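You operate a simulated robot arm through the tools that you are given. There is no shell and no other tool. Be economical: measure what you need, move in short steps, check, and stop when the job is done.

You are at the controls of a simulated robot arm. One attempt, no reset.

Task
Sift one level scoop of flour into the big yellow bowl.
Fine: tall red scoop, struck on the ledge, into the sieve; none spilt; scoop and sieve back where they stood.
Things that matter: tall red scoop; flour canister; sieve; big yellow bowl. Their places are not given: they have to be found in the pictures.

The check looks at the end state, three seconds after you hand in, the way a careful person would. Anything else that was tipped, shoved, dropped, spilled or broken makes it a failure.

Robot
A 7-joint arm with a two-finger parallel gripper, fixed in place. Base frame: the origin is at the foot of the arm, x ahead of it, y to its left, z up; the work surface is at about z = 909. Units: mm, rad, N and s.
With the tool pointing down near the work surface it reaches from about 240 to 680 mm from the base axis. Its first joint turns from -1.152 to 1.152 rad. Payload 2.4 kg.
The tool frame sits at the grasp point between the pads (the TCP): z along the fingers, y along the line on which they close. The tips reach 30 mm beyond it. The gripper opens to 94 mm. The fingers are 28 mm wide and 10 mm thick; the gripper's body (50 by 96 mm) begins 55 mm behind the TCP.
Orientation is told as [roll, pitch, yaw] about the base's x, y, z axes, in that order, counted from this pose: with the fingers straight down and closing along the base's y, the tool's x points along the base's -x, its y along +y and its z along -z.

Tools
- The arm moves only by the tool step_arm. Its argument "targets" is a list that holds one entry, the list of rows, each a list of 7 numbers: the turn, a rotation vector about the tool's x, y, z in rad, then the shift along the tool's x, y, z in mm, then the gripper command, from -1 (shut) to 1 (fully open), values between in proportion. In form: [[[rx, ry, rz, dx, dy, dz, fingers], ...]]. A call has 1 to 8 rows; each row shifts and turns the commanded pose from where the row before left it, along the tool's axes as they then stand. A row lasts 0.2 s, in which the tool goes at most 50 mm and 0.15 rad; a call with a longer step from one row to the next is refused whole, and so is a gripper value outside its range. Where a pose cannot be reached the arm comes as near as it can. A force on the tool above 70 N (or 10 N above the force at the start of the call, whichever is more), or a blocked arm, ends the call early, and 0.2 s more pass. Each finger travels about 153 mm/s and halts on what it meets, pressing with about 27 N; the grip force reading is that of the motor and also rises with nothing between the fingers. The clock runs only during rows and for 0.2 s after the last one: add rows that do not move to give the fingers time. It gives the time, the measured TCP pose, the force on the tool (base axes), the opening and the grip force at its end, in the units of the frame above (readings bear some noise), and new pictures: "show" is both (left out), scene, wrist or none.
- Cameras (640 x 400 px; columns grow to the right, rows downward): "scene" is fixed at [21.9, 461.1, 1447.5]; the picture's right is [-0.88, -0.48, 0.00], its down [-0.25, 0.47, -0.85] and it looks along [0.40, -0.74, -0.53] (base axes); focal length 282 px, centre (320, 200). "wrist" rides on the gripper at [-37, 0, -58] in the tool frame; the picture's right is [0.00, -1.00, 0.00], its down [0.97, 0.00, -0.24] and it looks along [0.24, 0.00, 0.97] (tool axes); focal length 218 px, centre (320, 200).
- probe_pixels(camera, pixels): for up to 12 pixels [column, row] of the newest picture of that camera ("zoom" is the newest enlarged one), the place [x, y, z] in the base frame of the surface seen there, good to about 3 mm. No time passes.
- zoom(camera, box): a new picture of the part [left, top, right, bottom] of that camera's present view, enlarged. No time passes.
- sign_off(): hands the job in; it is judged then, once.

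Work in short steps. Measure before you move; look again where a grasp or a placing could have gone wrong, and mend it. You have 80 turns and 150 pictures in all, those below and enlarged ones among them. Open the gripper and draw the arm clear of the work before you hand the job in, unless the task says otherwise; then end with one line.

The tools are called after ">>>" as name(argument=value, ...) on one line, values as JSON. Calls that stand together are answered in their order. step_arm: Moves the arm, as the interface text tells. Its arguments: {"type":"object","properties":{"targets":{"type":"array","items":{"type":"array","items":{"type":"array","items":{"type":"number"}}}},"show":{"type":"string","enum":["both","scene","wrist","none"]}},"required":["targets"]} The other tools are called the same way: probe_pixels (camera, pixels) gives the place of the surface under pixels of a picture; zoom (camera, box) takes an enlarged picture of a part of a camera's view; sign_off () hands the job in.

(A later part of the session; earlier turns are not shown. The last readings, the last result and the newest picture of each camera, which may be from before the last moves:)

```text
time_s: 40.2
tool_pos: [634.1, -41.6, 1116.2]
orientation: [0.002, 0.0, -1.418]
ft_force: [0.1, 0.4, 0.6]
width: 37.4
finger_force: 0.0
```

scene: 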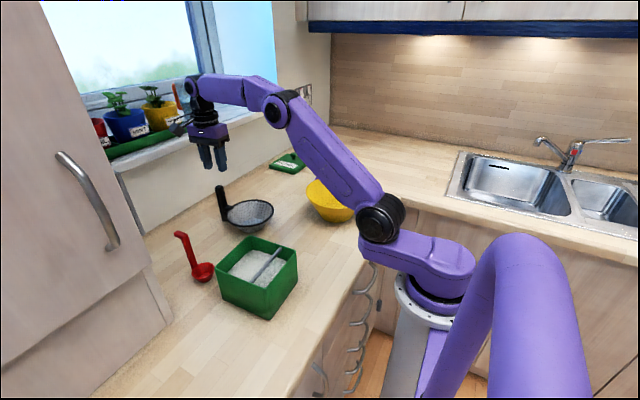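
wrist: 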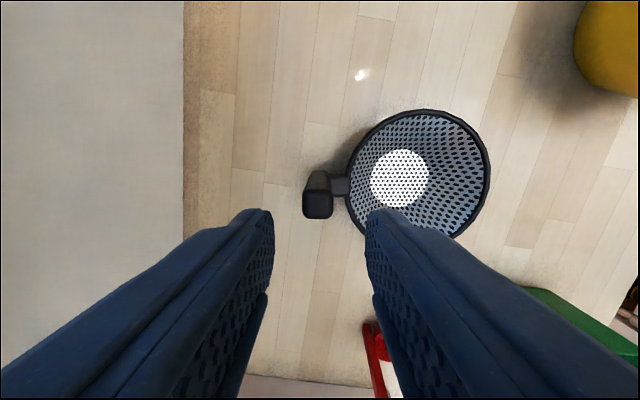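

The sieve is standing upright. I'll probe its place, then turn back and fetch the scoop.

>>> probe_pixels(camera="wrist", pixels=[[400, 178], [350, 170], [488, 170], [425, 112], [460, 235], [318, 205]])

>>> step_arm(targets=[[[0, 0, -0.142, 0, 0, -10, 0], [0, 0, -0.142, 0, 0, -10, 0], [0, 0, -0.142, 0, 0, -10, 0], [0, 0, -0.142, 0, 0, -10, 0], [0, 0, -0.142, 0, 0, 0, 0], [0, 0, -0.142, 0, 0, 0, 0], [0, 0, -0.142, 0, 0, 0, 0], [0, 0, -0.142, 0, 0, 0, 0]]], show="none")

>>> step_arm(targets=[[[0, 0, -0.142, 0, 0, 0, 0], [0, 0, -0.142, 0, 0, 0, 0], [0, 0, 0, 19, 42, 0, 0], [0, 0, 0, 19, 42, 0, 0], [0, 0, 0, 19, 42, 0, 0], [0, 0, 0, 19, 42, 0, 0], [0, 0, 0, 19, 42, 30, 0], [0, 0, 0, 0, 0, 0, 0]]], show="wrist")

```text
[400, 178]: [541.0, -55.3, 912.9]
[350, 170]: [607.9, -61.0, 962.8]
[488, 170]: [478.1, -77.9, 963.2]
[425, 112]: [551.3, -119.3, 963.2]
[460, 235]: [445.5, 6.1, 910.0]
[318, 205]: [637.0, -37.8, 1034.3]
```

```text
time_s: 42.0
tool_pos: [633.3, -38.8, 1155.4]
orientation: [0.002, -0.002, -0.28]
ft_force: [0.4, -1.2, -0.4]
width: 47.1
finger_force: 0.0
```

```text
refused: row 7 steps farther than a row can; nothing moved
```

The sieve centre is at about (540,-54). I'll repeat the move to the scoop with a shorter last row.

>>> step_arm(targets=[[[0, 0, -0.142, 0, 0, 0, 0], [0, 0, -0.139, 0, 0, 0, 0], [0, 0, 0, 19, 41, 0, 0], [0, 0, 0, 19, 41, 0, 0], [0, 0, 0, 19, 41, 0, 0], [0, 0, 0, 19, 41, 0, 0], [0, 0, 0, 17, 40, 0, 0], [0, 0, 0, 0, 0, 40, 0]]], show="wrist")

>>> probe_pixels(camera="wrist", pixels=[[318, 180], [310, 180], [328, 180], [318, 160]])

```text
time_s: 43.8
tool_pos: [540.5, 165.2, 1114.1]
orientation: [0.001, -0.002, -0.003]
ft_force: [-0.2, 0.2, 0.6]
width: 46.9
finger_force: 0.0
```

wrist: 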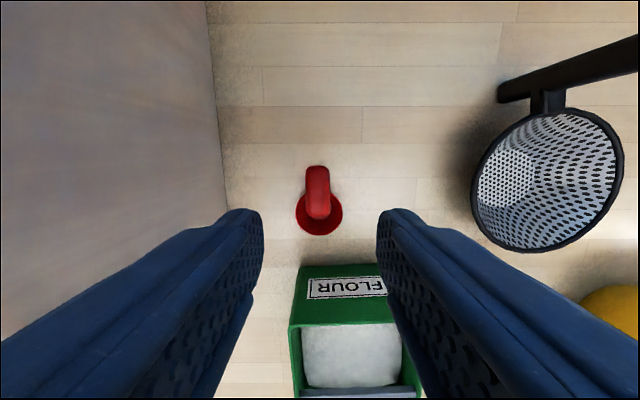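

```text
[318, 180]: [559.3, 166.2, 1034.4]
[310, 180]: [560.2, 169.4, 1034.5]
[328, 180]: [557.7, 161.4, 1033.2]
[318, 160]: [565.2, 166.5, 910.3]
```

Aligned with the handle at y≈166. I'll go down and grip.

>>> step_arm(targets=[[[0, 0, 0, -1, 1, 40, 0], [0, 0, 0, 0, 0, 35, 0], [0, 0, 0, 0, 0, 23, 0], [0, 0, 0, 0, 0, 0, 0], [0, 0, 0, 0, 0, 0, -1], [0, 0, 0, 0, 0, 0, -1], [0, 0, 0, 0, 0, 0, -1]]], show="wrist")

```text
time_s: 45.4
tool_pos: [543.6, 165.1, 1015.9]
orientation: [0.0, -0.002, -0.001]
ft_force: [0.1, 0.2, 0.4]
width: 19.4
finger_force: 27.4
```

wrist: 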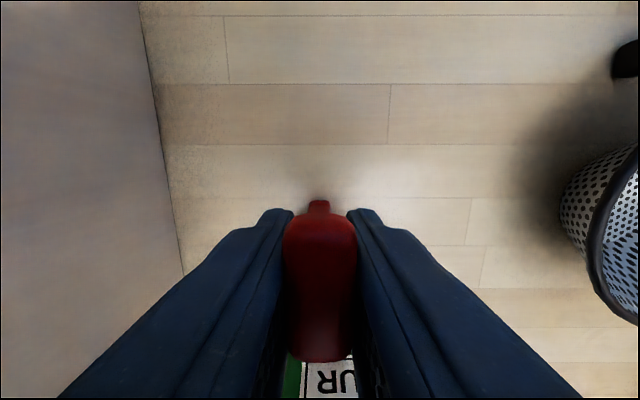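

Gripped at TCP (543.6,165.1,1016). Before taking flour I'll rehearse the pour empty: carry the cup lip to (545,-54,1030), then tilt about the lip.

>>> step_arm(targets=[[[0, 0, 0, 0, 0, -20, -1], [0, 0, 0, 0, 0, -40, -1], [0, 0, 0, 0, 0, -40, -1], [0, 0, 0, -12, -44, 0, -1], [0, 0, 0, -12, -44, 0, -1], [0, 0, 0, -13, -44, 0, -1], [0, 0, 0, -13, -44, 0, -1], [0, 0, 0, -12, -43, 6, -1]]], show="scene")

>>> step_arm(targets=[[[0, -0.15, 0, 12.6, 0, -8.2, -1], [0, -0.15, 0, 12.6, 0, -8.2, -1], [0, -0.15, 0, 12.6, 0, -8.2, -1], [0, -0.15, 0, 12.6, 0, -8.2, -1], [0, -0.15, 0, 12.6, 0, -8.2, -1], [0, -0.15, 0, 12.6, 0, -8.2, -1], [0, -0.15, 0, 12.6, 0, -8.2, -1]]], show="scene")

```text
time_s: 47.2
tool_pos: [603.2, -55.5, 1111.7]
orientation: [0.0, -0.002, -0.002]
ft_force: [0.4, 0.8, -0.1]
width: 19.6
finger_force: 27.0
```

scene: 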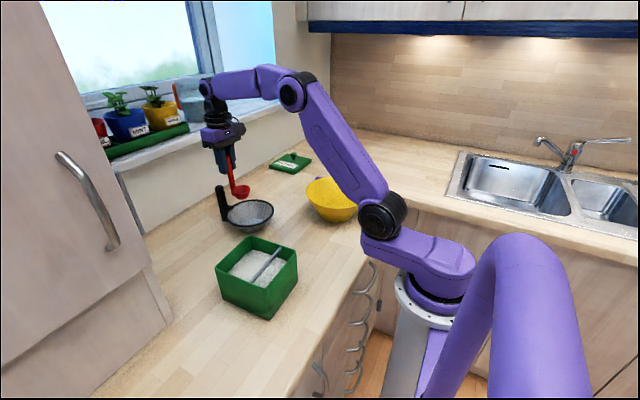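

```text
time_s: 48.8
tool_pos: [503.1, -53.5, 1124.2]
orientation: [0.006, -1.052, -0.006]
ft_force: [0.2, 0.9, -0.8]
width: 20.0
finger_force: 27.2
```

scene: 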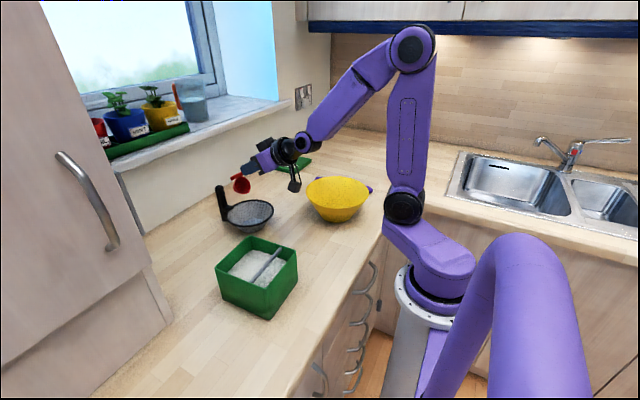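

The lip stays at about (542,-54,1031). I'll carry the rehearsal on to about 105°.

>>> step_arm(targets=[[[0, -0.15, 0, 12.6, 0, -8.2, -1], [0, -0.15, 0, 12.6, 0, -8.2, -1], [0, -0.15, 0, 12.6, 0, -8.2, -1], [0, -0.15, 0, 12.6, 0, -8.2, -1], [0, -0.15, 0, 12.6, 0, -8.2, -1], [0, 0, 0, 0, 0, 0, -1]]], show="scene")

>>> zoom(camera="scene", box=[190, 120, 350, 250])

```text
time_s: 50.2
tool_pos: [451.4, -52.2, 1071.7]
orientation: [3.136, -1.339, -3.139]
ft_force: [-0.3, -0.5, 0.0]
width: 19.8
finger_force: 26.8
```

scene: 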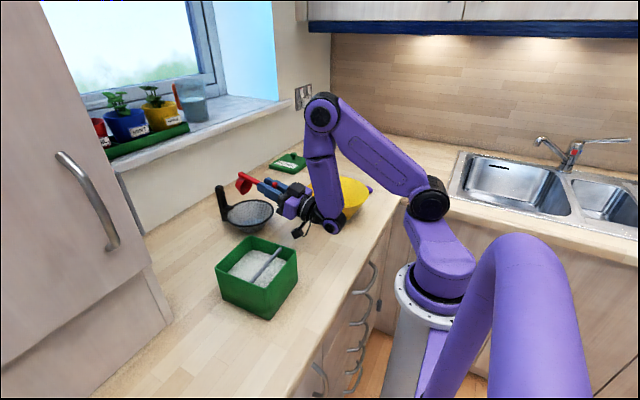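

```text
3.08 times, centred on (270, 185) of scene
```

zoom: 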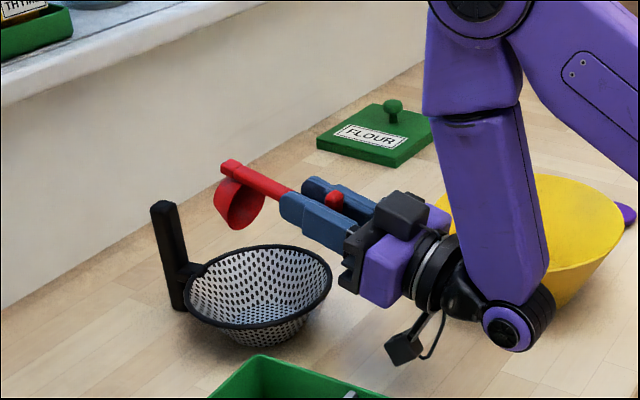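

The rehearsal works: about 103°, with all clearances held. I'll untilt about the lip, and enlarge the bar to find its underside.

>>> step_arm(targets=[[[0, 0.15, 0, -11.3, 0, 10, -1], [0, 0.15, 0, -11.3, 0, 10, -1], [0, 0.15, 0, -11.3, 0, 10, -1], [0, 0.15, 0, -11.3, 0, 10, -1], [0, 0.15, 0, -11.3, 0, 10, -1], [0, 0.15, 0, -11.3, 0, 10, -1], [0, 0.15, 0, -11.3, 0, 10, -1], [0, 0.15, 0, -11.3, 0, 10, -1]]], show="none")

>>> step_arm(targets=[[[0, 0.15, 0, -11.3, 0, 10, -1], [0, 0.15, 0, -11.3, 0, 10, -1], [0, 0.15, 0, -11.3, 0, 10, -1], [0, 0.15, 0, -11.3, 0, 10, -1], [0, 0, 0, 0, 0, -40, -1], [0, 0, 0, 30, 10, -30, -1]]], show="scene")

>>> zoom(camera="scene", box=[210, 230, 310, 325])

>>> zoom(camera="scene", box=[252, 240, 292, 280])

```text
time_s: 52.0
tool_pos: [550.1, -53.4, 1132.3]
orientation: [0.002, -0.601, -0.001]
ft_force: [0.6, -0.5, 0.2]
width: 19.7
finger_force: 27.3
```

```text
time_s: 53.4
tool_pos: [576.5, -41.8, 1181.3]
orientation: [-0.001, -0.001, -0.002]
ft_force: [0.3, -0.4, 0.0]
width: 19.5
finger_force: 27.2
```

scene: 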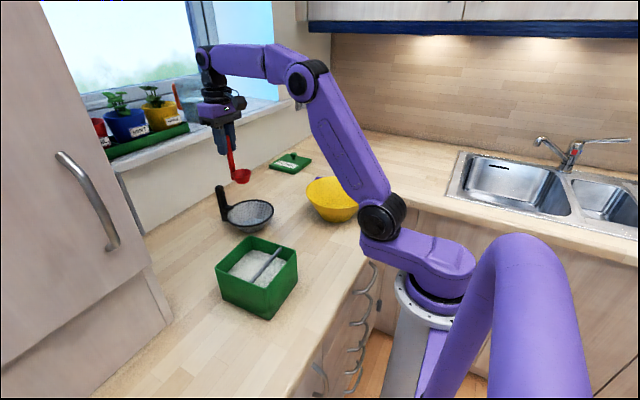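

```text
4.21 times, centred on (260, 278) of scene
```

zoom: 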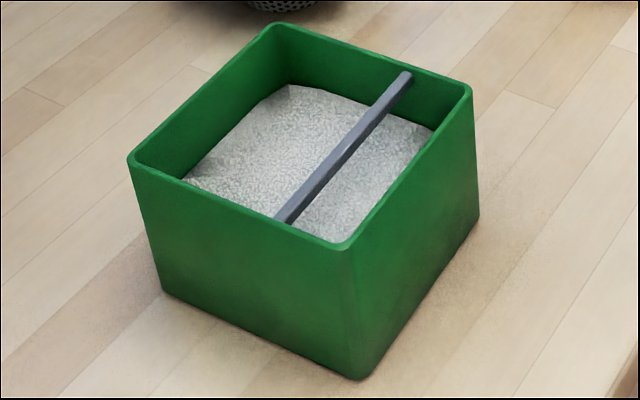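

```text
10.00 times, centred on (272, 260) of scene
```

zoom: 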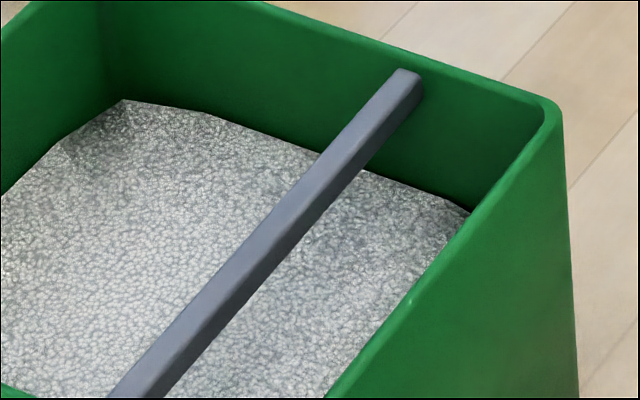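

I'll probe the bar's side face for its lower edge.

>>> probe_pixels(camera="zoom", pixels=[[300, 205], [310, 210], [316, 213], [320, 218], [412, 82], [415, 92], [420, 97], [250, 270], [258, 276], [264, 280], [395, 72], [480, 230]])

```text
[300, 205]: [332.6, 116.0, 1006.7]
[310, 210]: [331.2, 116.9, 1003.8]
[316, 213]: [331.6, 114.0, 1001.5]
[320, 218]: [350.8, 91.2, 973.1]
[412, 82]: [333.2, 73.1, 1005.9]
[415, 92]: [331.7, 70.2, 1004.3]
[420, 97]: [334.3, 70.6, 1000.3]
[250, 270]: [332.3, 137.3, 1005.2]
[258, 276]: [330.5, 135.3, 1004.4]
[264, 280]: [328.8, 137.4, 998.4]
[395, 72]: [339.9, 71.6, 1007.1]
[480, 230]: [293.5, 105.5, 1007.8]
```

The bar spans x 331.5–340, z 1000–1006. I'll check where the cup sits relative to the TCP now, after the rehearsal.

>>> zoom(camera="scene", box=[200, 120, 270, 200])

>>> probe_pixels(camera="scene", pixels=[[242, 174], [235, 174], [250, 174], [241, 183], [242, 170]])

```text
5.00 times, centred on (235, 160) of scene
```

zoom: 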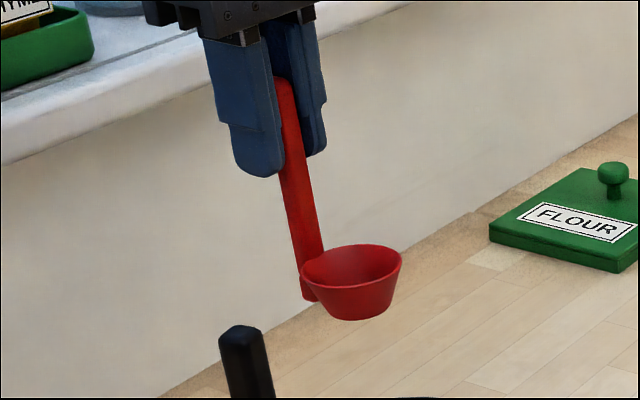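

```text
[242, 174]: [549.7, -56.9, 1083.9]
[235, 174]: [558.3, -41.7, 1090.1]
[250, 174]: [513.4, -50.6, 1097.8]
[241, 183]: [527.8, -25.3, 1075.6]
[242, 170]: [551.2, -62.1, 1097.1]
```

>>> probe_pixels(camera="zoom", pixels=[[303, 272], [306, 282], [398, 258], [399, 252], [350, 290], [330, 284], [370, 246], [345, 250], [330, 316], [378, 317], [304, 296], [352, 318]])

```text
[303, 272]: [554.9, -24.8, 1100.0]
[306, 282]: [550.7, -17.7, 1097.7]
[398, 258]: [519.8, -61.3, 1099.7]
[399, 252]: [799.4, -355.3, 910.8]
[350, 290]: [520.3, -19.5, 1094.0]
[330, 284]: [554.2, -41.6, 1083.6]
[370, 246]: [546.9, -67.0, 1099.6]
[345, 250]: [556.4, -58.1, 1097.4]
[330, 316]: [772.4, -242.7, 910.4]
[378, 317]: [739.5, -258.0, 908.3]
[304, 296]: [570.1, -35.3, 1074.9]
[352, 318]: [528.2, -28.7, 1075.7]
```

The cup is still level (rim about 82 mm below the TCP, centre 36 mm ahead). I'll carry it over the canister and tip it forward about 0.6 rad with the lip over (360,129).

>>> step_arm(targets=[[[0, 0, 0, 31, 34, 0, -1], [0, 0, 0, 31, 34, 0, -1], [0, 0, 0, 31, 34, 0, -1], [0, 0, 0, 31, 34, 0, -1], [0, 0, 0, 30, 34, 0, -1], [0, 0, 0, 0, 0, 35, -1], [0, 0, 0, 0, 0, 30, -1], [0, 0, 0, 0, 0, 0, -1]]], show="none")

>>> step_arm(targets=[[[0, -0.15, 0, 12.9, 0, -8.4, -1], [0, -0.15, 0, 12.9, 0, -8.4, -1], [0, -0.15, 0, 12.9, 0, -8.4, -1], [0, -0.15, 0, 12.9, 0, -8.4, -1], [0, 0, 0, 0, 0, 0, -1]]])

>>> zoom(camera="scene", box=[190, 190, 320, 320])

```text
time_s: 55.2
tool_pos: [422.5, 125.6, 1117.0]
orientation: [0.002, -0.003, -0.003]
ft_force: [-0.1, 0.2, 0.2]
width: 19.6
finger_force: 26.6
```

```text
time_s: 56.4
tool_pos: [364.3, 126.9, 1137.2]
orientation: [0.0, -0.605, -0.001]
ft_force: [0.5, -0.7, -0.9]
width: 19.4
finger_force: 26.9
```

scene: 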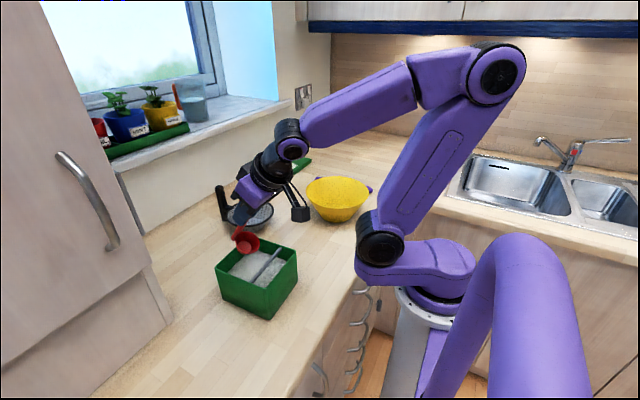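
wrist: 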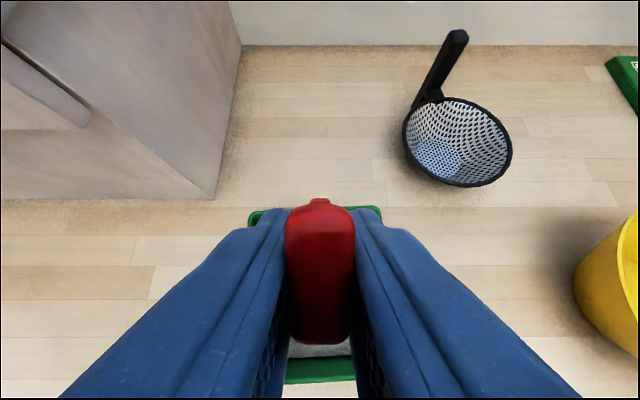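

```text
3.08 times, centred on (255, 255) of scene
```

zoom: 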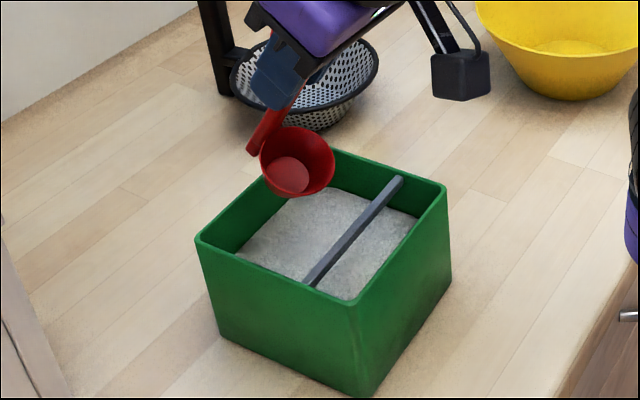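

The lip is at about (360,127,1034), well inside the opening. I'll lower it into the flour to a lip z of about 953.

>>> step_arm(targets=[[[0, 0, 0, 11.4, 0, 16.5, -1], [0, 0, 0, 11.4, 0, 16.5, -1], [0, 0, 0, 8.5, 0, 12.3, -1], [0, 0, 0, 5.7, 0, 8.2, -1], [0, 0, 0, 4.6, 0, 6.6, -1], [0, 0, 0, 4.6, 0, 6.6, -1], [0, 0, 0, 0, 0, 0, -1]]], show="scene")

>>> zoom(camera="scene", box=[190, 190, 320, 320])

```text
time_s: 58.0
tool_pos: [365.3, 129.1, 1059.1]
orientation: [0.001, -0.602, 0.0]
ft_force: [0.2, 0.3, -1.0]
width: 19.7
finger_force: 26.8
out of reach, approached as far as the arm can: row 2
```

scene: 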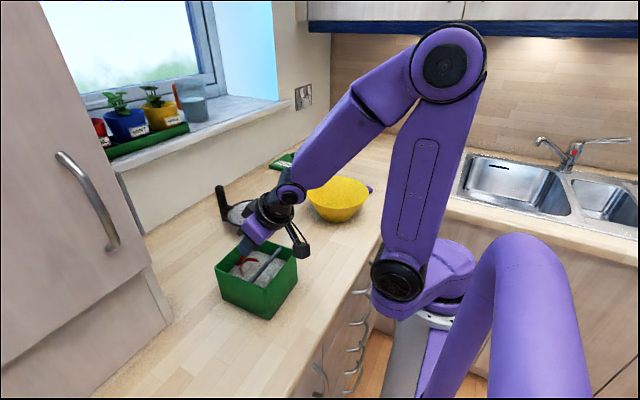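

```text
3.08 times, centred on (255, 255) of scene
```

zoom: 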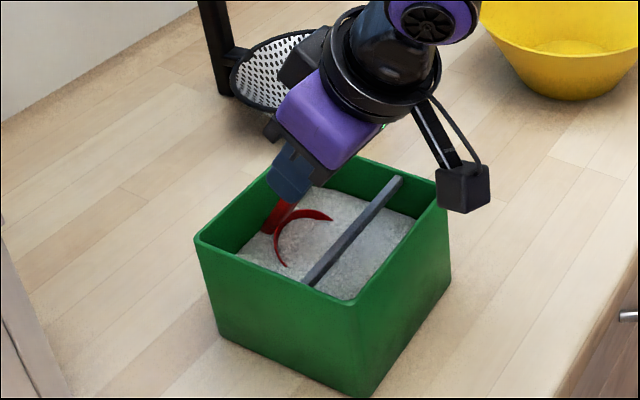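

The cup is dug in, with flour inside the rim. I'll drag it about 20 mm toward the bar, then level it about the lip.

>>> step_arm(targets=[[[0, 0, 0, 8.2, 0, -5.7, -1], [0, 0, 0, 8.2, 0, -5.7, -1], [0, 0, 0, 0, 0, 0, -1]]], show="none")

>>> step_arm(targets=[[[0, 0.1, 0, -7.9, 0, 6.6, -1], [0, 0.1, 0, -7.9, 0, 6.6, -1], [0, 0.1, 0, -7.9, 0, 6.6, -1], [0, 0.1, 0, -7.9, 0, 6.6, -1], [0, 0.1, 0, -7.9, 0, 6.6, -1], [0, 0.1, 0, -7.9, 0, 6.6, -1], [0, 0, 0, 0, 0, 0, -1]]])

>>> zoom(camera="scene", box=[190, 190, 320, 320])

```text
time_s: 58.8
tool_pos: [354.5, 130.5, 1065.4]
orientation: [-0.001, -0.601, -0.001]
ft_force: [-0.5, 0.1, 0.2]
width: 19.9
finger_force: 26.5
out of reach, approached as far as the arm can: row 2
```

```text
time_s: 60.4
tool_pos: [411.6, 132.0, 1045.0]
orientation: [-0.001, 0.001, -0.001]
ft_force: [0.7, 0.1, -0.5]
width: 20.0
finger_force: 27.3
```

scene: 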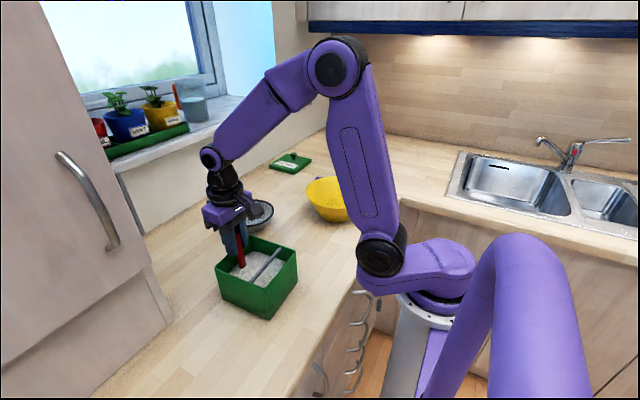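
wrist: 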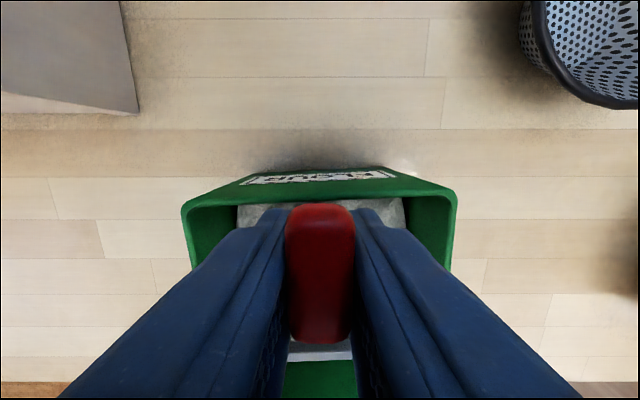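

```text
3.08 times, centred on (255, 255) of scene
```

zoom: 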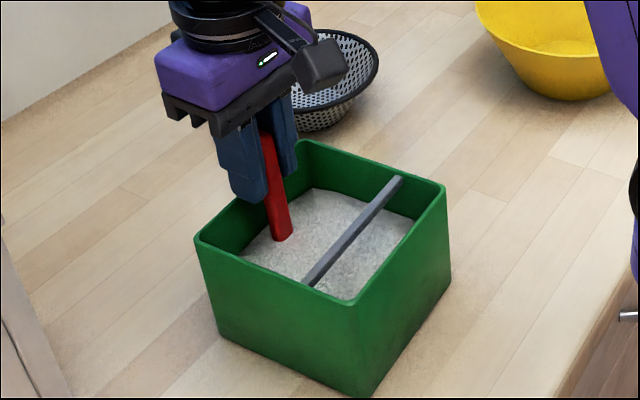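

The cup is buried and level: rim z ≈963, cup x 349–402, clear of the bar. I'll raise it until the rim is near z 990 and look.

>>> step_arm(targets=[[[0, 0, 0, 0, -2, -7, -1], [0, 0, 0, 0, 0, -7, -1], [0, 0, 0, 0, 0, -7, -1], [0, 0, 0, 0, 0, -6, -1], [0, 0, 0, 0, 0, 0, -1], [0, 0, 0, 0, 0, 0, -1]]], show="scene")

>>> zoom(camera="scene", box=[215, 220, 305, 310])

```text
time_s: 61.8
tool_pos: [412.2, 127.4, 1073.0]
orientation: [-0.001, -0.002, -0.002]
ft_force: [0.3, -0.8, -0.8]
width: 19.6
finger_force: 27.3
```

scene: 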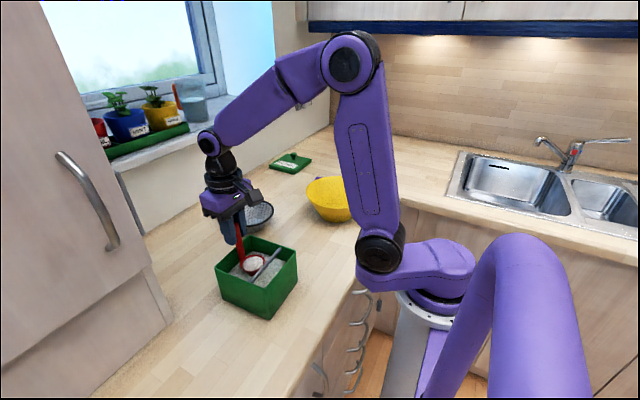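

```text
4.44 times, centred on (260, 265) of scene
```

zoom: 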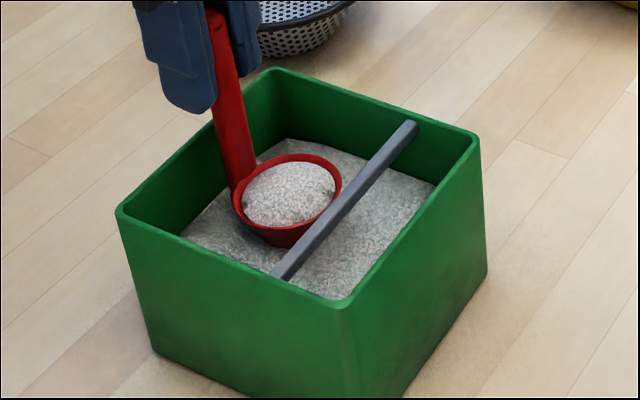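

A heaped cupful. I'll measure the rim and the dome to set the strike height.

>>> probe_pixels(camera="zoom", pixels=[[236, 205], [338, 175], [290, 155], [320, 218], [280, 232], [290, 190], [290, 200], [305, 180], [260, 215], [320, 185], [246, 172], [240, 185]])

```text
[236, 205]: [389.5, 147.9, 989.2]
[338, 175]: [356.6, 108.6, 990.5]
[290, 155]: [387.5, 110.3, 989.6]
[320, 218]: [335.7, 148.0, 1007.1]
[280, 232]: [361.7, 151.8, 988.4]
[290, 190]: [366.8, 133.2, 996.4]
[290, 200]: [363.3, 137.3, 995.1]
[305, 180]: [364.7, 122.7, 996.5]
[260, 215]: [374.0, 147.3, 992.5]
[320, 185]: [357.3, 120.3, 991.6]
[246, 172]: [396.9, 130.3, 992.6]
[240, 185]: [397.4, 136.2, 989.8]
```

The rim is at 990 and the dome about 7 mm above it. I'll raise so the rim is at about 997, just under the bar's 1000 underside, then slide it slowly toward the bar.

>>> step_arm(targets=[[[0, 0, 0, 0, 0, -4, -1], [0, 0, 0, 0, 0, -3, -1], [0, 0, 0, 0, 0, 0, -1], [0, 0, 0, 5, 0, 0, -1], [0, 0, 0, 5, 0, 0, -1], [0, 0, 0, 5, 0, 0, -1], [0, 0, 0, 5, 0, 0, -1], [0, 0, 0, 0, 0, 0, -1]]], show="scene")

>>> zoom(camera="scene", box=[225, 230, 295, 300])

```text
time_s: 63.6
tool_pos: [391.1, 128.2, 1078.6]
orientation: [0.001, -0.001, -0.003]
ft_force: [0.1, 0.4, -5.6]
width: 19.9
finger_force: 27.3
```

scene: 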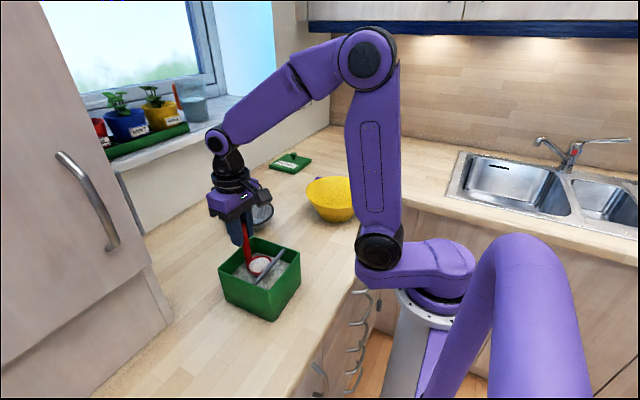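

```text
5.71 times, centred on (260, 265) of scene
```

zoom: 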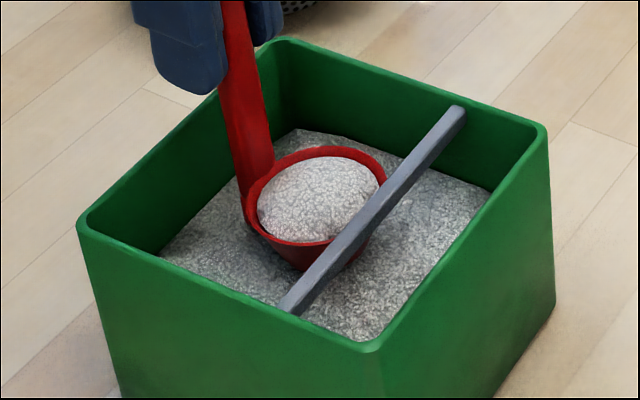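

The canister seems to have shifted (left edge 216→219), so the rim is catching the bar. I'll stop and measure.

>>> probe_pixels(camera="zoom", pixels=[[370, 347], [545, 130], [285, 42], [82, 220], [380, 215], [372, 222], [385, 185], [252, 235], [310, 152], [320, 190], [300, 262], [355, 260]])

```text
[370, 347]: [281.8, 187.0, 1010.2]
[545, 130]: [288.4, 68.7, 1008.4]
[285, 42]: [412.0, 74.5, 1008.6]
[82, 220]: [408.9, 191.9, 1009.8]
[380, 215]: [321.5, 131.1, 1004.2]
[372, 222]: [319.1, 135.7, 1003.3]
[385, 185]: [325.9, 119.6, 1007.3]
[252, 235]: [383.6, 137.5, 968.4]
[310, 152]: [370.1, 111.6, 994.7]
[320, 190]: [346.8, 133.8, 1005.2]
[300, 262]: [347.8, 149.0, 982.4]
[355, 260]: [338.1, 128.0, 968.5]
```

The canister moved about 12 mm toward -x, so I must push it back later. I'll back off 6 mm, lower 3 mm, and feel under the bar in small steps.

>>> step_arm(targets=[[[0, 0, 0, -3, 0, 0, -1], [0, 0, 0, -3, 0, 1.5, -1], [0, 0, 0, 0, 0, 1.5, -1], [0, 0, 0, 0, 0, 0, -1], [0, 0, 0, 3, 0, 0, -1], [0, 0, 0, 3, 0, 0, -1], [0, 0, 0, 2, 0, 0, -1], [0, 0, 0, 0, 0, 0, -1]]], show="scene")

>>> zoom(camera="scene", box=[225, 230, 295, 300])

```text
time_s: 65.4
tool_pos: [389.5, 128.6, 1077.7]
orientation: [0.0, -0.002, -0.001]
ft_force: [-0.8, -0.7, -0.9]
width: 19.4
finger_force: 27.1
```

scene: 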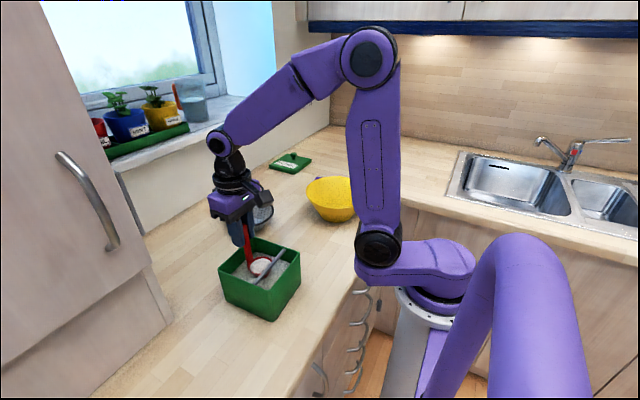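

```text
5.71 times, centred on (260, 265) of scene
```

zoom: 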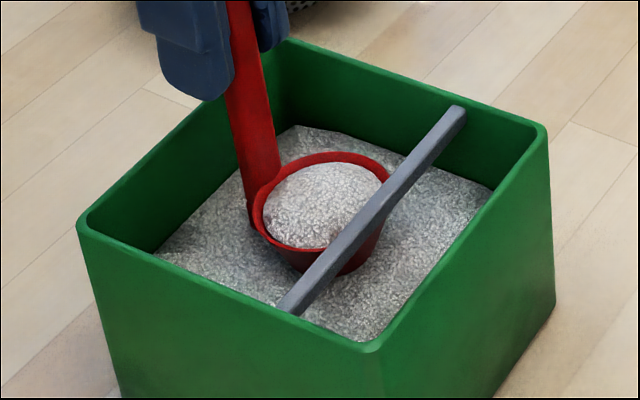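

No contact force now. I'll continue 12 mm under the bar and check.

>>> step_arm(targets=[[[0, 0, 0, 3, 0, 0, -1], [0, 0, 0, 3, 0, 0, -1], [0, 0, 0, 3, 0, 0, -1], [0, 0, 0, 3, 0, 0, -1], [0, 0, 0, 0, 0, 0, -1]]], show="scene")

>>> zoom(camera="scene", box=[225, 230, 295, 300])

```text
time_s: 66.6
tool_pos: [377.5, 127.4, 1078.2]
orientation: [0.0, -0.001, -0.003]
ft_force: [0.0, -0.7, -0.4]
width: 19.5
finger_force: 26.6
```

scene: 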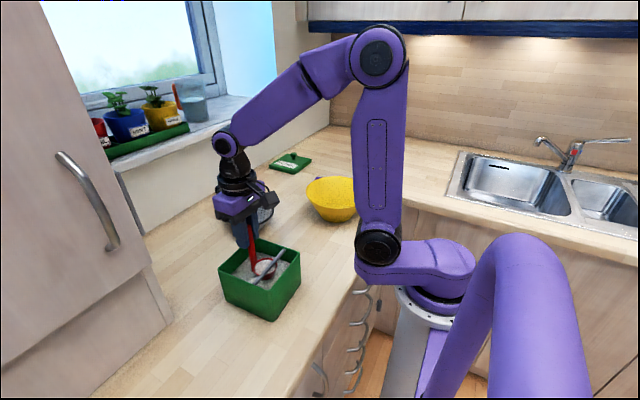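

```text
5.71 times, centred on (260, 265) of scene
```

zoom: 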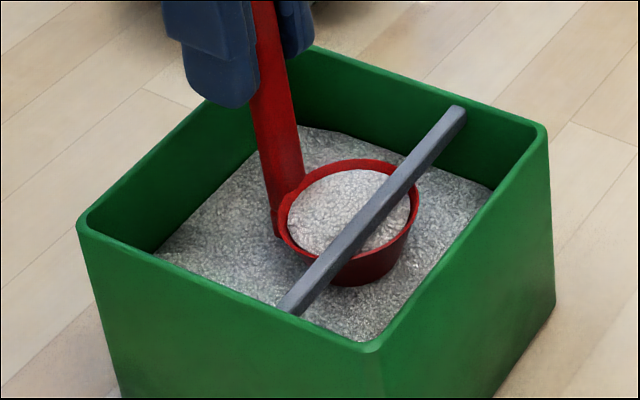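

It passes smoothly. I'll slide on until the lip nears the near wall (another 21 mm).

>>> step_arm(targets=[[[0, 0, 0, 3, 0, 0, -1], [0, 0, 0, 3, 0, 0, -1], [0, 0, 0, 3, 0, 0, -1], [0, 0, 0, 3, 0, 0, -1], [0, 0, 0, 3, 0, 0, -1], [0, 0, 0, 3, 0, 0, -1], [0, 0, 0, 2, 0, 0, -1], [0, 0, 0, 0, 0, 0, -1]]], show="scene")

>>> zoom(camera="scene", box=[225, 230, 295, 300])

```text
time_s: 68.4
tool_pos: [356.6, 128.5, 1078.3]
orientation: [0.002, -0.001, -0.002]
ft_force: [-0.1, 0.4, -1.3]
width: 19.9
finger_force: 26.5
```

scene: 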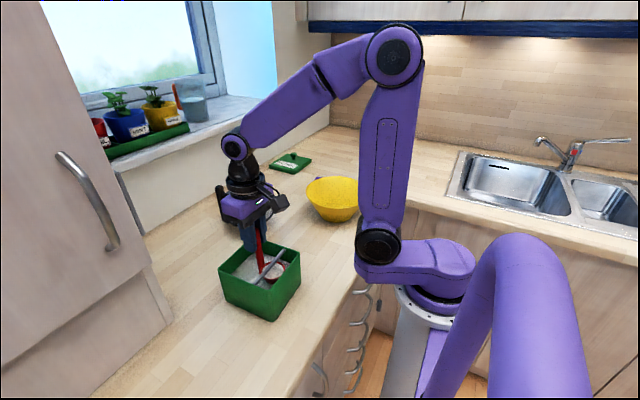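

```text
5.71 times, centred on (260, 265) of scene
```

zoom: 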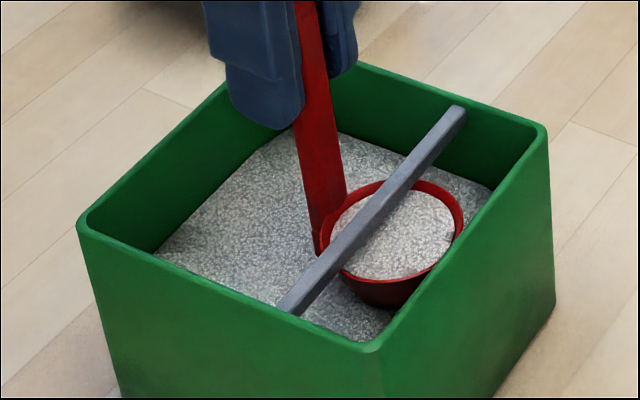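

The surface looks flat now. I'll slide back out the way it came and inspect.

>>> step_arm(targets=[[[0, 0, 0, -5, 0, 0, -1], [0, 0, 0, -6, 0, 0, -1], [0, 0, 0, -6, 0, 0, -1], [0, 0, 0, -6, 0, 0, -1], [0, 0, 0, -6, 0, 0, -1], [0, 0, 0, -6, 0, 0, -1], [0, 0, 0, -4, 0, 0, -1], [0, 0, 0, 0, 0, 0, -1]]], show="scene")

>>> zoom(camera="scene", box=[225, 230, 295, 300])

```text
time_s: 70.2
tool_pos: [395.9, 128.8, 1077.2]
orientation: [0.001, -0.001, -0.002]
ft_force: [0.3, -0.9, -0.7]
width: 19.6
finger_force: 27.1
```

scene: 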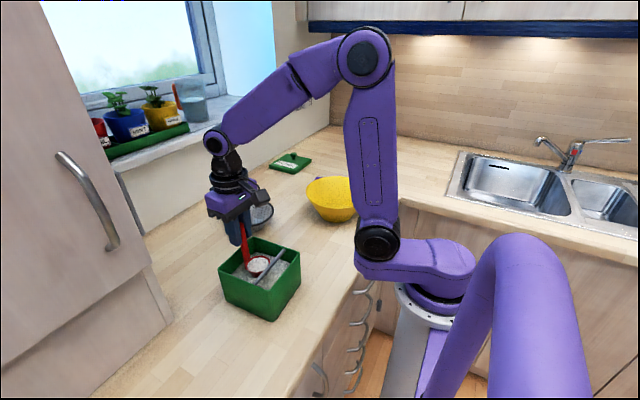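

```text
5.71 times, centred on (260, 265) of scene
```

zoom: 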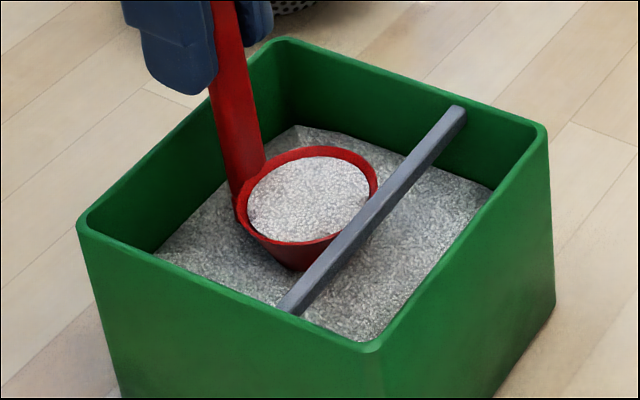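

The scoop is level. I'll lift it straight up gently, clear of the canister.

>>> step_arm(targets=[[[0, 0, 0, -4, 0, -5, -1], [0, 0, 0, 0, 0, -10, -1], [0, 0, 0, 0, 0, -12, -1], [0, 0, 0, 0, 0, -14, -1], [0, 0, 0, 0, 0, -14, -1], [0, 0, 0, 0, 0, -14, -1], [0, 0, 0, 0, 0, -8, -1], [0, 0, 0, 0, 0, -3, -1]]], show="none")

>>> step_arm(targets=[[[0, 0, 0, -8, -6, 0, -1], [0, 0, 0, -14, -12, 0, -1], [0, 0, 0, -20, -18, 0, -1], [0, 0, 0, -22, -20, 0, -1], [0, 0, 0, -22, -20, 0, -1], [0, 0, 0, -22, -20, 0, -1], [0, 0, 0, -16, -16, 0, -1], [0, 0, 0, -8, -8, 0, -1]]], show="scene")

>>> zoom(camera="scene", box=[180, 150, 310, 280])

```text
time_s: 72.0
tool_pos: [401.1, 128.1, 1156.7]
orientation: [0.001, -0.001, -0.001]
ft_force: [-0.8, 0.4, -1.2]
width: 19.8
finger_force: 27.1
```

```text
time_s: 73.8
tool_pos: [531.7, 7.7, 1157.1]
orientation: [-0.002, -0.001, -0.001]
ft_force: [-0.5, -0.5, -1.4]
width: 19.8
finger_force: 26.5
```

scene: 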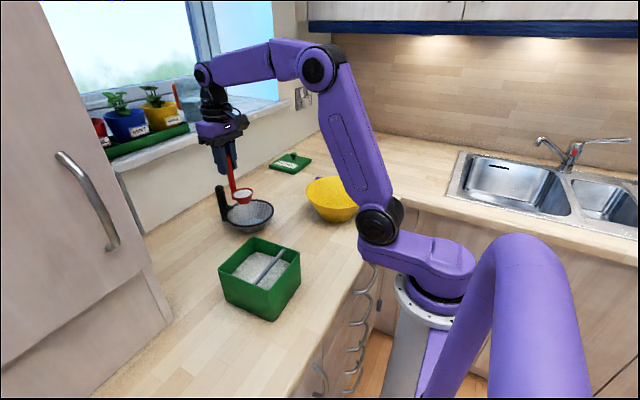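

```text
3.08 times, centred on (245, 215) of scene
```

zoom: 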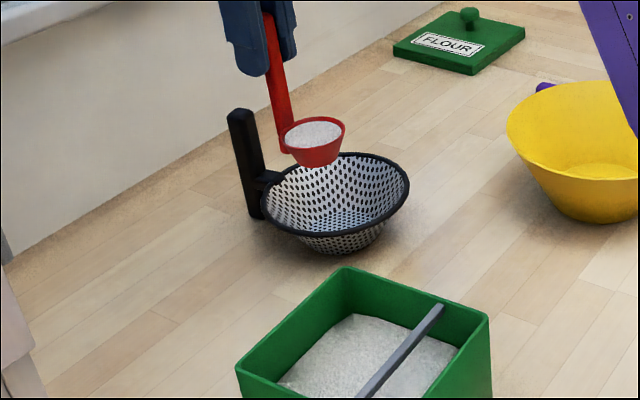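

The flour sits level and nothing has spilled. I'll move to the pour start, lip over the sieve centre at about z 1016.

>>> step_arm(targets=[[[0, 0, 0, -8, -7, 0, -1], [0, 0, 0, -15, -13, 0, -1], [0, 0, 0, -18, -15, 0, -1], [0, 0, 0, -18, -15, 0, -1], [0, 0, 0, -14, -12, 10, -1], [0, 0, 0, 0, 0, 18, -1], [0, 0, 0, 0, 0, 18, -1], [0, 0, 0, 0, 0, 12, -1]]], show="scene")

>>> zoom(camera="scene", box=[200, 150, 300, 240])

```text
time_s: 75.6
tool_pos: [604.8, -53.3, 1098.6]
orientation: [0.0, -0.001, -0.003]
ft_force: [0.2, -0.3, 0.0]
width: 19.5
finger_force: 27.0
```

scene: 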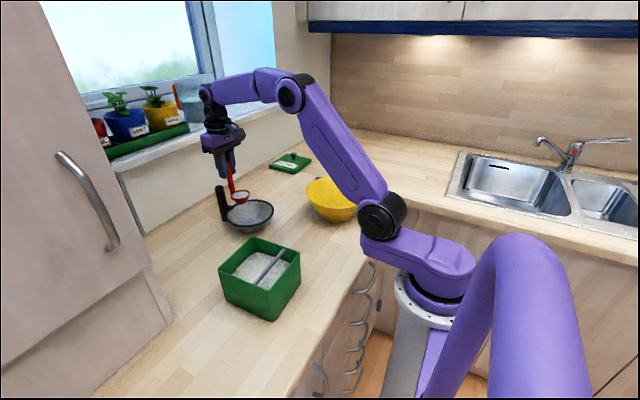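

```text
4.44 times, centred on (250, 195) of scene
```

zoom: 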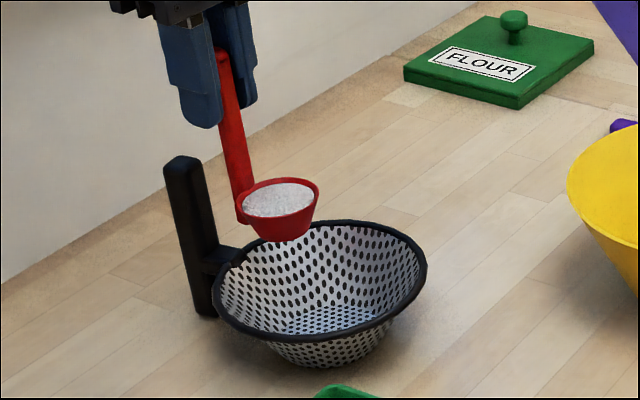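

The lip is over the sieve centre. I'll tilt slowly about the lip.

>>> step_arm(targets=[[[0, -0.1, 0, 8.5, 0, -5.8, -1], [0, -0.1, 0, 8.5, 0, -5.8, -1], [0, -0.1, 0, 8.5, 0, -5.8, -1], [0, -0.1, 0, 8.5, 0, -5.8, -1], [0, -0.1, 0, 8.5, 0, -5.8, -1], [0, -0.1, 0, 8.5, 0, -5.8, -1], [0, -0.1, 0, 8.5, 0, -5.8, -1], [0, -0.1, 0, 8.5, 0, -5.8, -1]]], show="scene")

>>> zoom(camera="scene", box=[200, 150, 300, 240])

```text
time_s: 77.4
tool_pos: [526.4, -53.4, 1117.7]
orientation: [-0.001, -0.802, -0.002]
ft_force: [-0.3, 0.0, -0.4]
width: 19.7
finger_force: 26.8
```

scene: 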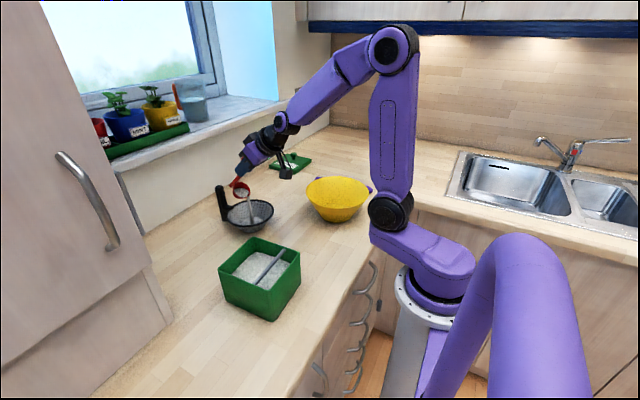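

```text
4.44 times, centred on (250, 195) of scene
```

zoom: 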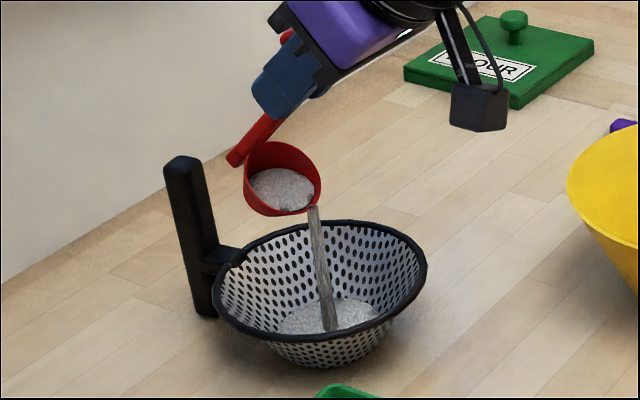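

A clean stream falls into the sieve. I'll carry on tilting.

>>> step_arm(targets=[[[0, -0.1, 0, 8.5, 0, -5.8, -1], [0, -0.1, 0, 8.5, 0, -5.8, -1], [0, -0.1, 0, 8.5, 0, -5.8, -1], [0, -0.1, 0, 8.5, 0, -5.8, -1], [0, -0.1, 0, 8.5, 0, -5.8, -1], [0, -0.1, 0, 8.5, 0, -5.8, -1], [0, -0.1, 0, 8.5, 0, -5.8, -1], [0, 0, 0, 0, 0, 0, -1]]], show="none")

>>> step_arm(targets=[[[0, -0.1, 0, 8.5, 0, -5.8, -1], [0, -0.1, 0, 8.5, 0, -5.8, -1], [0, -0.1, 0, 8.5, 0, -5.8, -1], [0, 0, 0, 0, 0, 0, -1], [0, 0, 0, 0, 0, 0, -1], [0, 0, 0, 0, 0, 0, -1]]], show="scene")

>>> zoom(camera="scene", box=[200, 150, 300, 240])

```text
time_s: 79.2
tool_pos: [465.3, -53.2, 1085.2]
orientation: [0.014, -1.504, -0.017]
ft_force: [-0.2, 0.9, 0.1]
width: 19.4
finger_force: 26.6
```

```text
time_s: 80.6
tool_pos: [450.1, -52.2, 1059.8]
orientation: [3.137, -1.342, -3.14]
ft_force: [0.4, -0.4, -1.1]
width: 19.6
finger_force: 27.4
```

scene: 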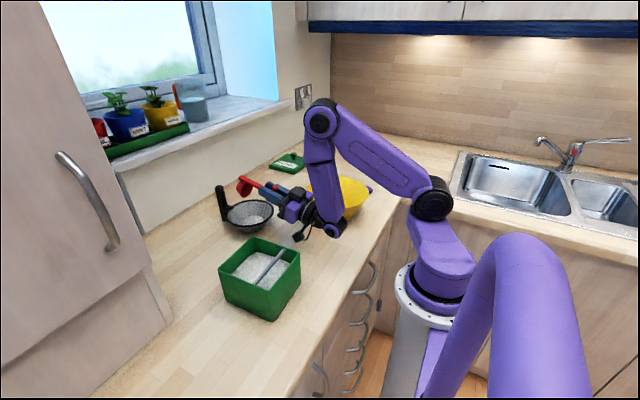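

```text
4.44 times, centred on (250, 195) of scene
```

zoom: 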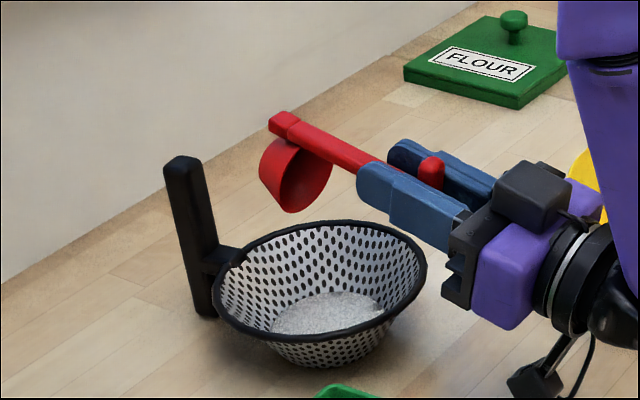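

The cup shows bare red inside and the flour sits in the sieve. I'll untilt and carry the scoop home.

>>> step_arm(targets=[[[0, 0.15, 0, -11.3, 0, 10, -1], [0, 0.15, 0, -11.3, 0, 10, -1], [0, 0.15, 0, -11.3, 0, 10, -1], [0, 0.15, 0, -11.3, 0, 10, -1], [0, 0.15, 0, -11.3, 0, 10, -1], [0, 0.15, 0, -11.3, 0, 10, -1], [0, 0.15, 0, -11.3, 0, 10, -1], [0, 0.15, 0, -11.3, 0, 10, -1]]], show="none")

>>> step_arm(targets=[[[0, 0.15, 0, -11.3, 0, 10, -1], [0, 0.15, 0, -11.3, 0, 10, -1], [0, 0.15, 0, -11.3, 0, 10, -1], [0, 0.15, 0, -11.3, 0, 10, -1], [0, 0, 0, 0, 0, -40, -1], [0, 0, 0, 0, 0, 0, -1]]], show="scene")

>>> zoom(camera="scene", box=[190, 120, 300, 240])

```text
time_s: 82.4
tool_pos: [545.3, -52.4, 1119.4]
orientation: [0.0, -0.603, 0.003]
ft_force: [0.0, 1.6, -1.6]
width: 19.4
finger_force: 26.7
```

```text
time_s: 83.8
tool_pos: [602.4, -54.2, 1137.6]
orientation: [0.0, -0.001, -0.002]
ft_force: [-0.3, -0.2, -1.3]
width: 19.4
finger_force: 26.9
```

scene: 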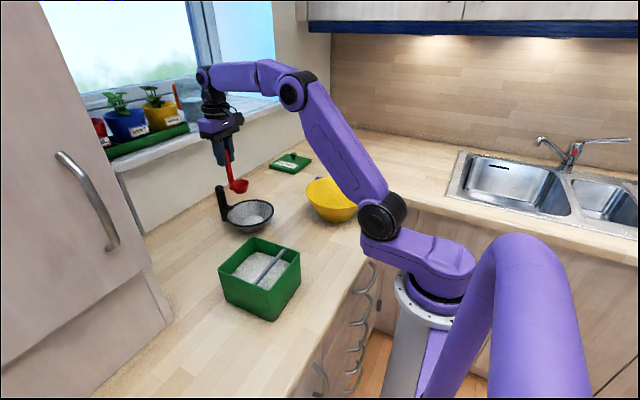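

```text
3.33 times, centred on (245, 180) of scene
```

zoom: 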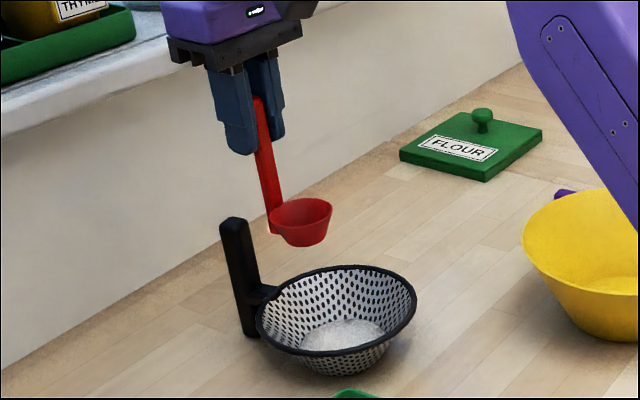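

The scoop is empty and level. I'll carry it back over its spot and lower it most of the way.

>>> step_arm(targets=[[[0, 0, 0, 11, 43, 0, -1], [0, 0, 0, 12, 44, 0, -1], [0, 0, 0, 12, 44, 0, -1], [0, 0, 0, 12, 44, 0, -1], [0, 0, 0, 12, 44, 0, -1], [0, 0, 0, 0, 0, 45, -1], [0, 0, 0, 0, 0, 45, -1], [0, 0, 0, 0, 0, 0, -1]]], show="none")

>>> step_arm(targets=[[[0, 0, 0, 0, 0, 15, -1], [0, 0, 0, 0, 0, 8, -1], [0, 0, 0, 0, 0, 4, -1], [0, 0, 0, 0, 0, 0, -1]]], show="scene")

>>> zoom(camera="scene", box=[170, 225, 220, 290])

```text
time_s: 85.6
tool_pos: [541.7, 165.8, 1044.5]
orientation: [0.0, -0.003, -0.002]
ft_force: [-0.1, 0.6, -0.5]
width: 19.5
finger_force: 27.2
```

```text
time_s: 86.6
tool_pos: [542.6, 165.1, 1021.2]
orientation: [0.001, -0.006, -0.002]
ft_force: [-2.7, -0.3, 15.3]
width: 19.2
finger_force: 27.0
```

scene: 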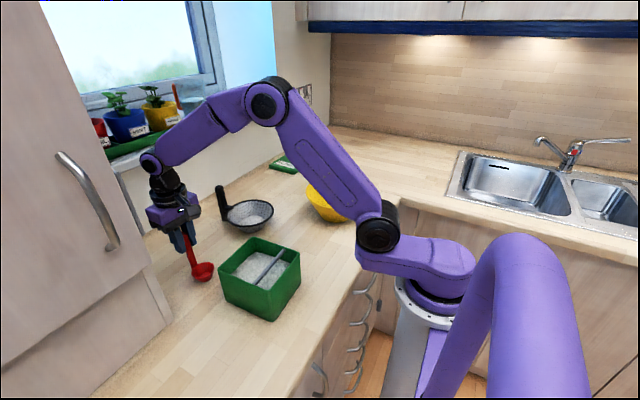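

```text
6.15 times, centred on (195, 258) of scene
```

zoom: 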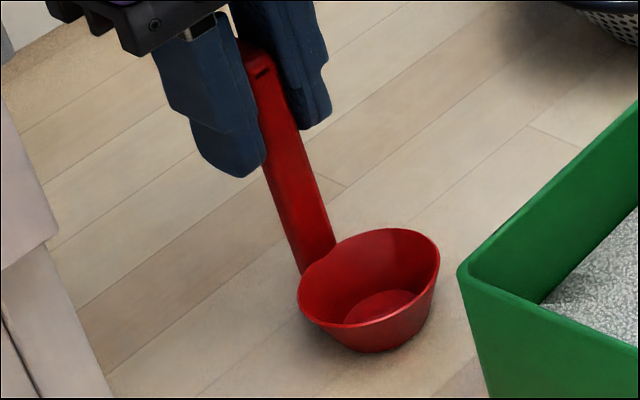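

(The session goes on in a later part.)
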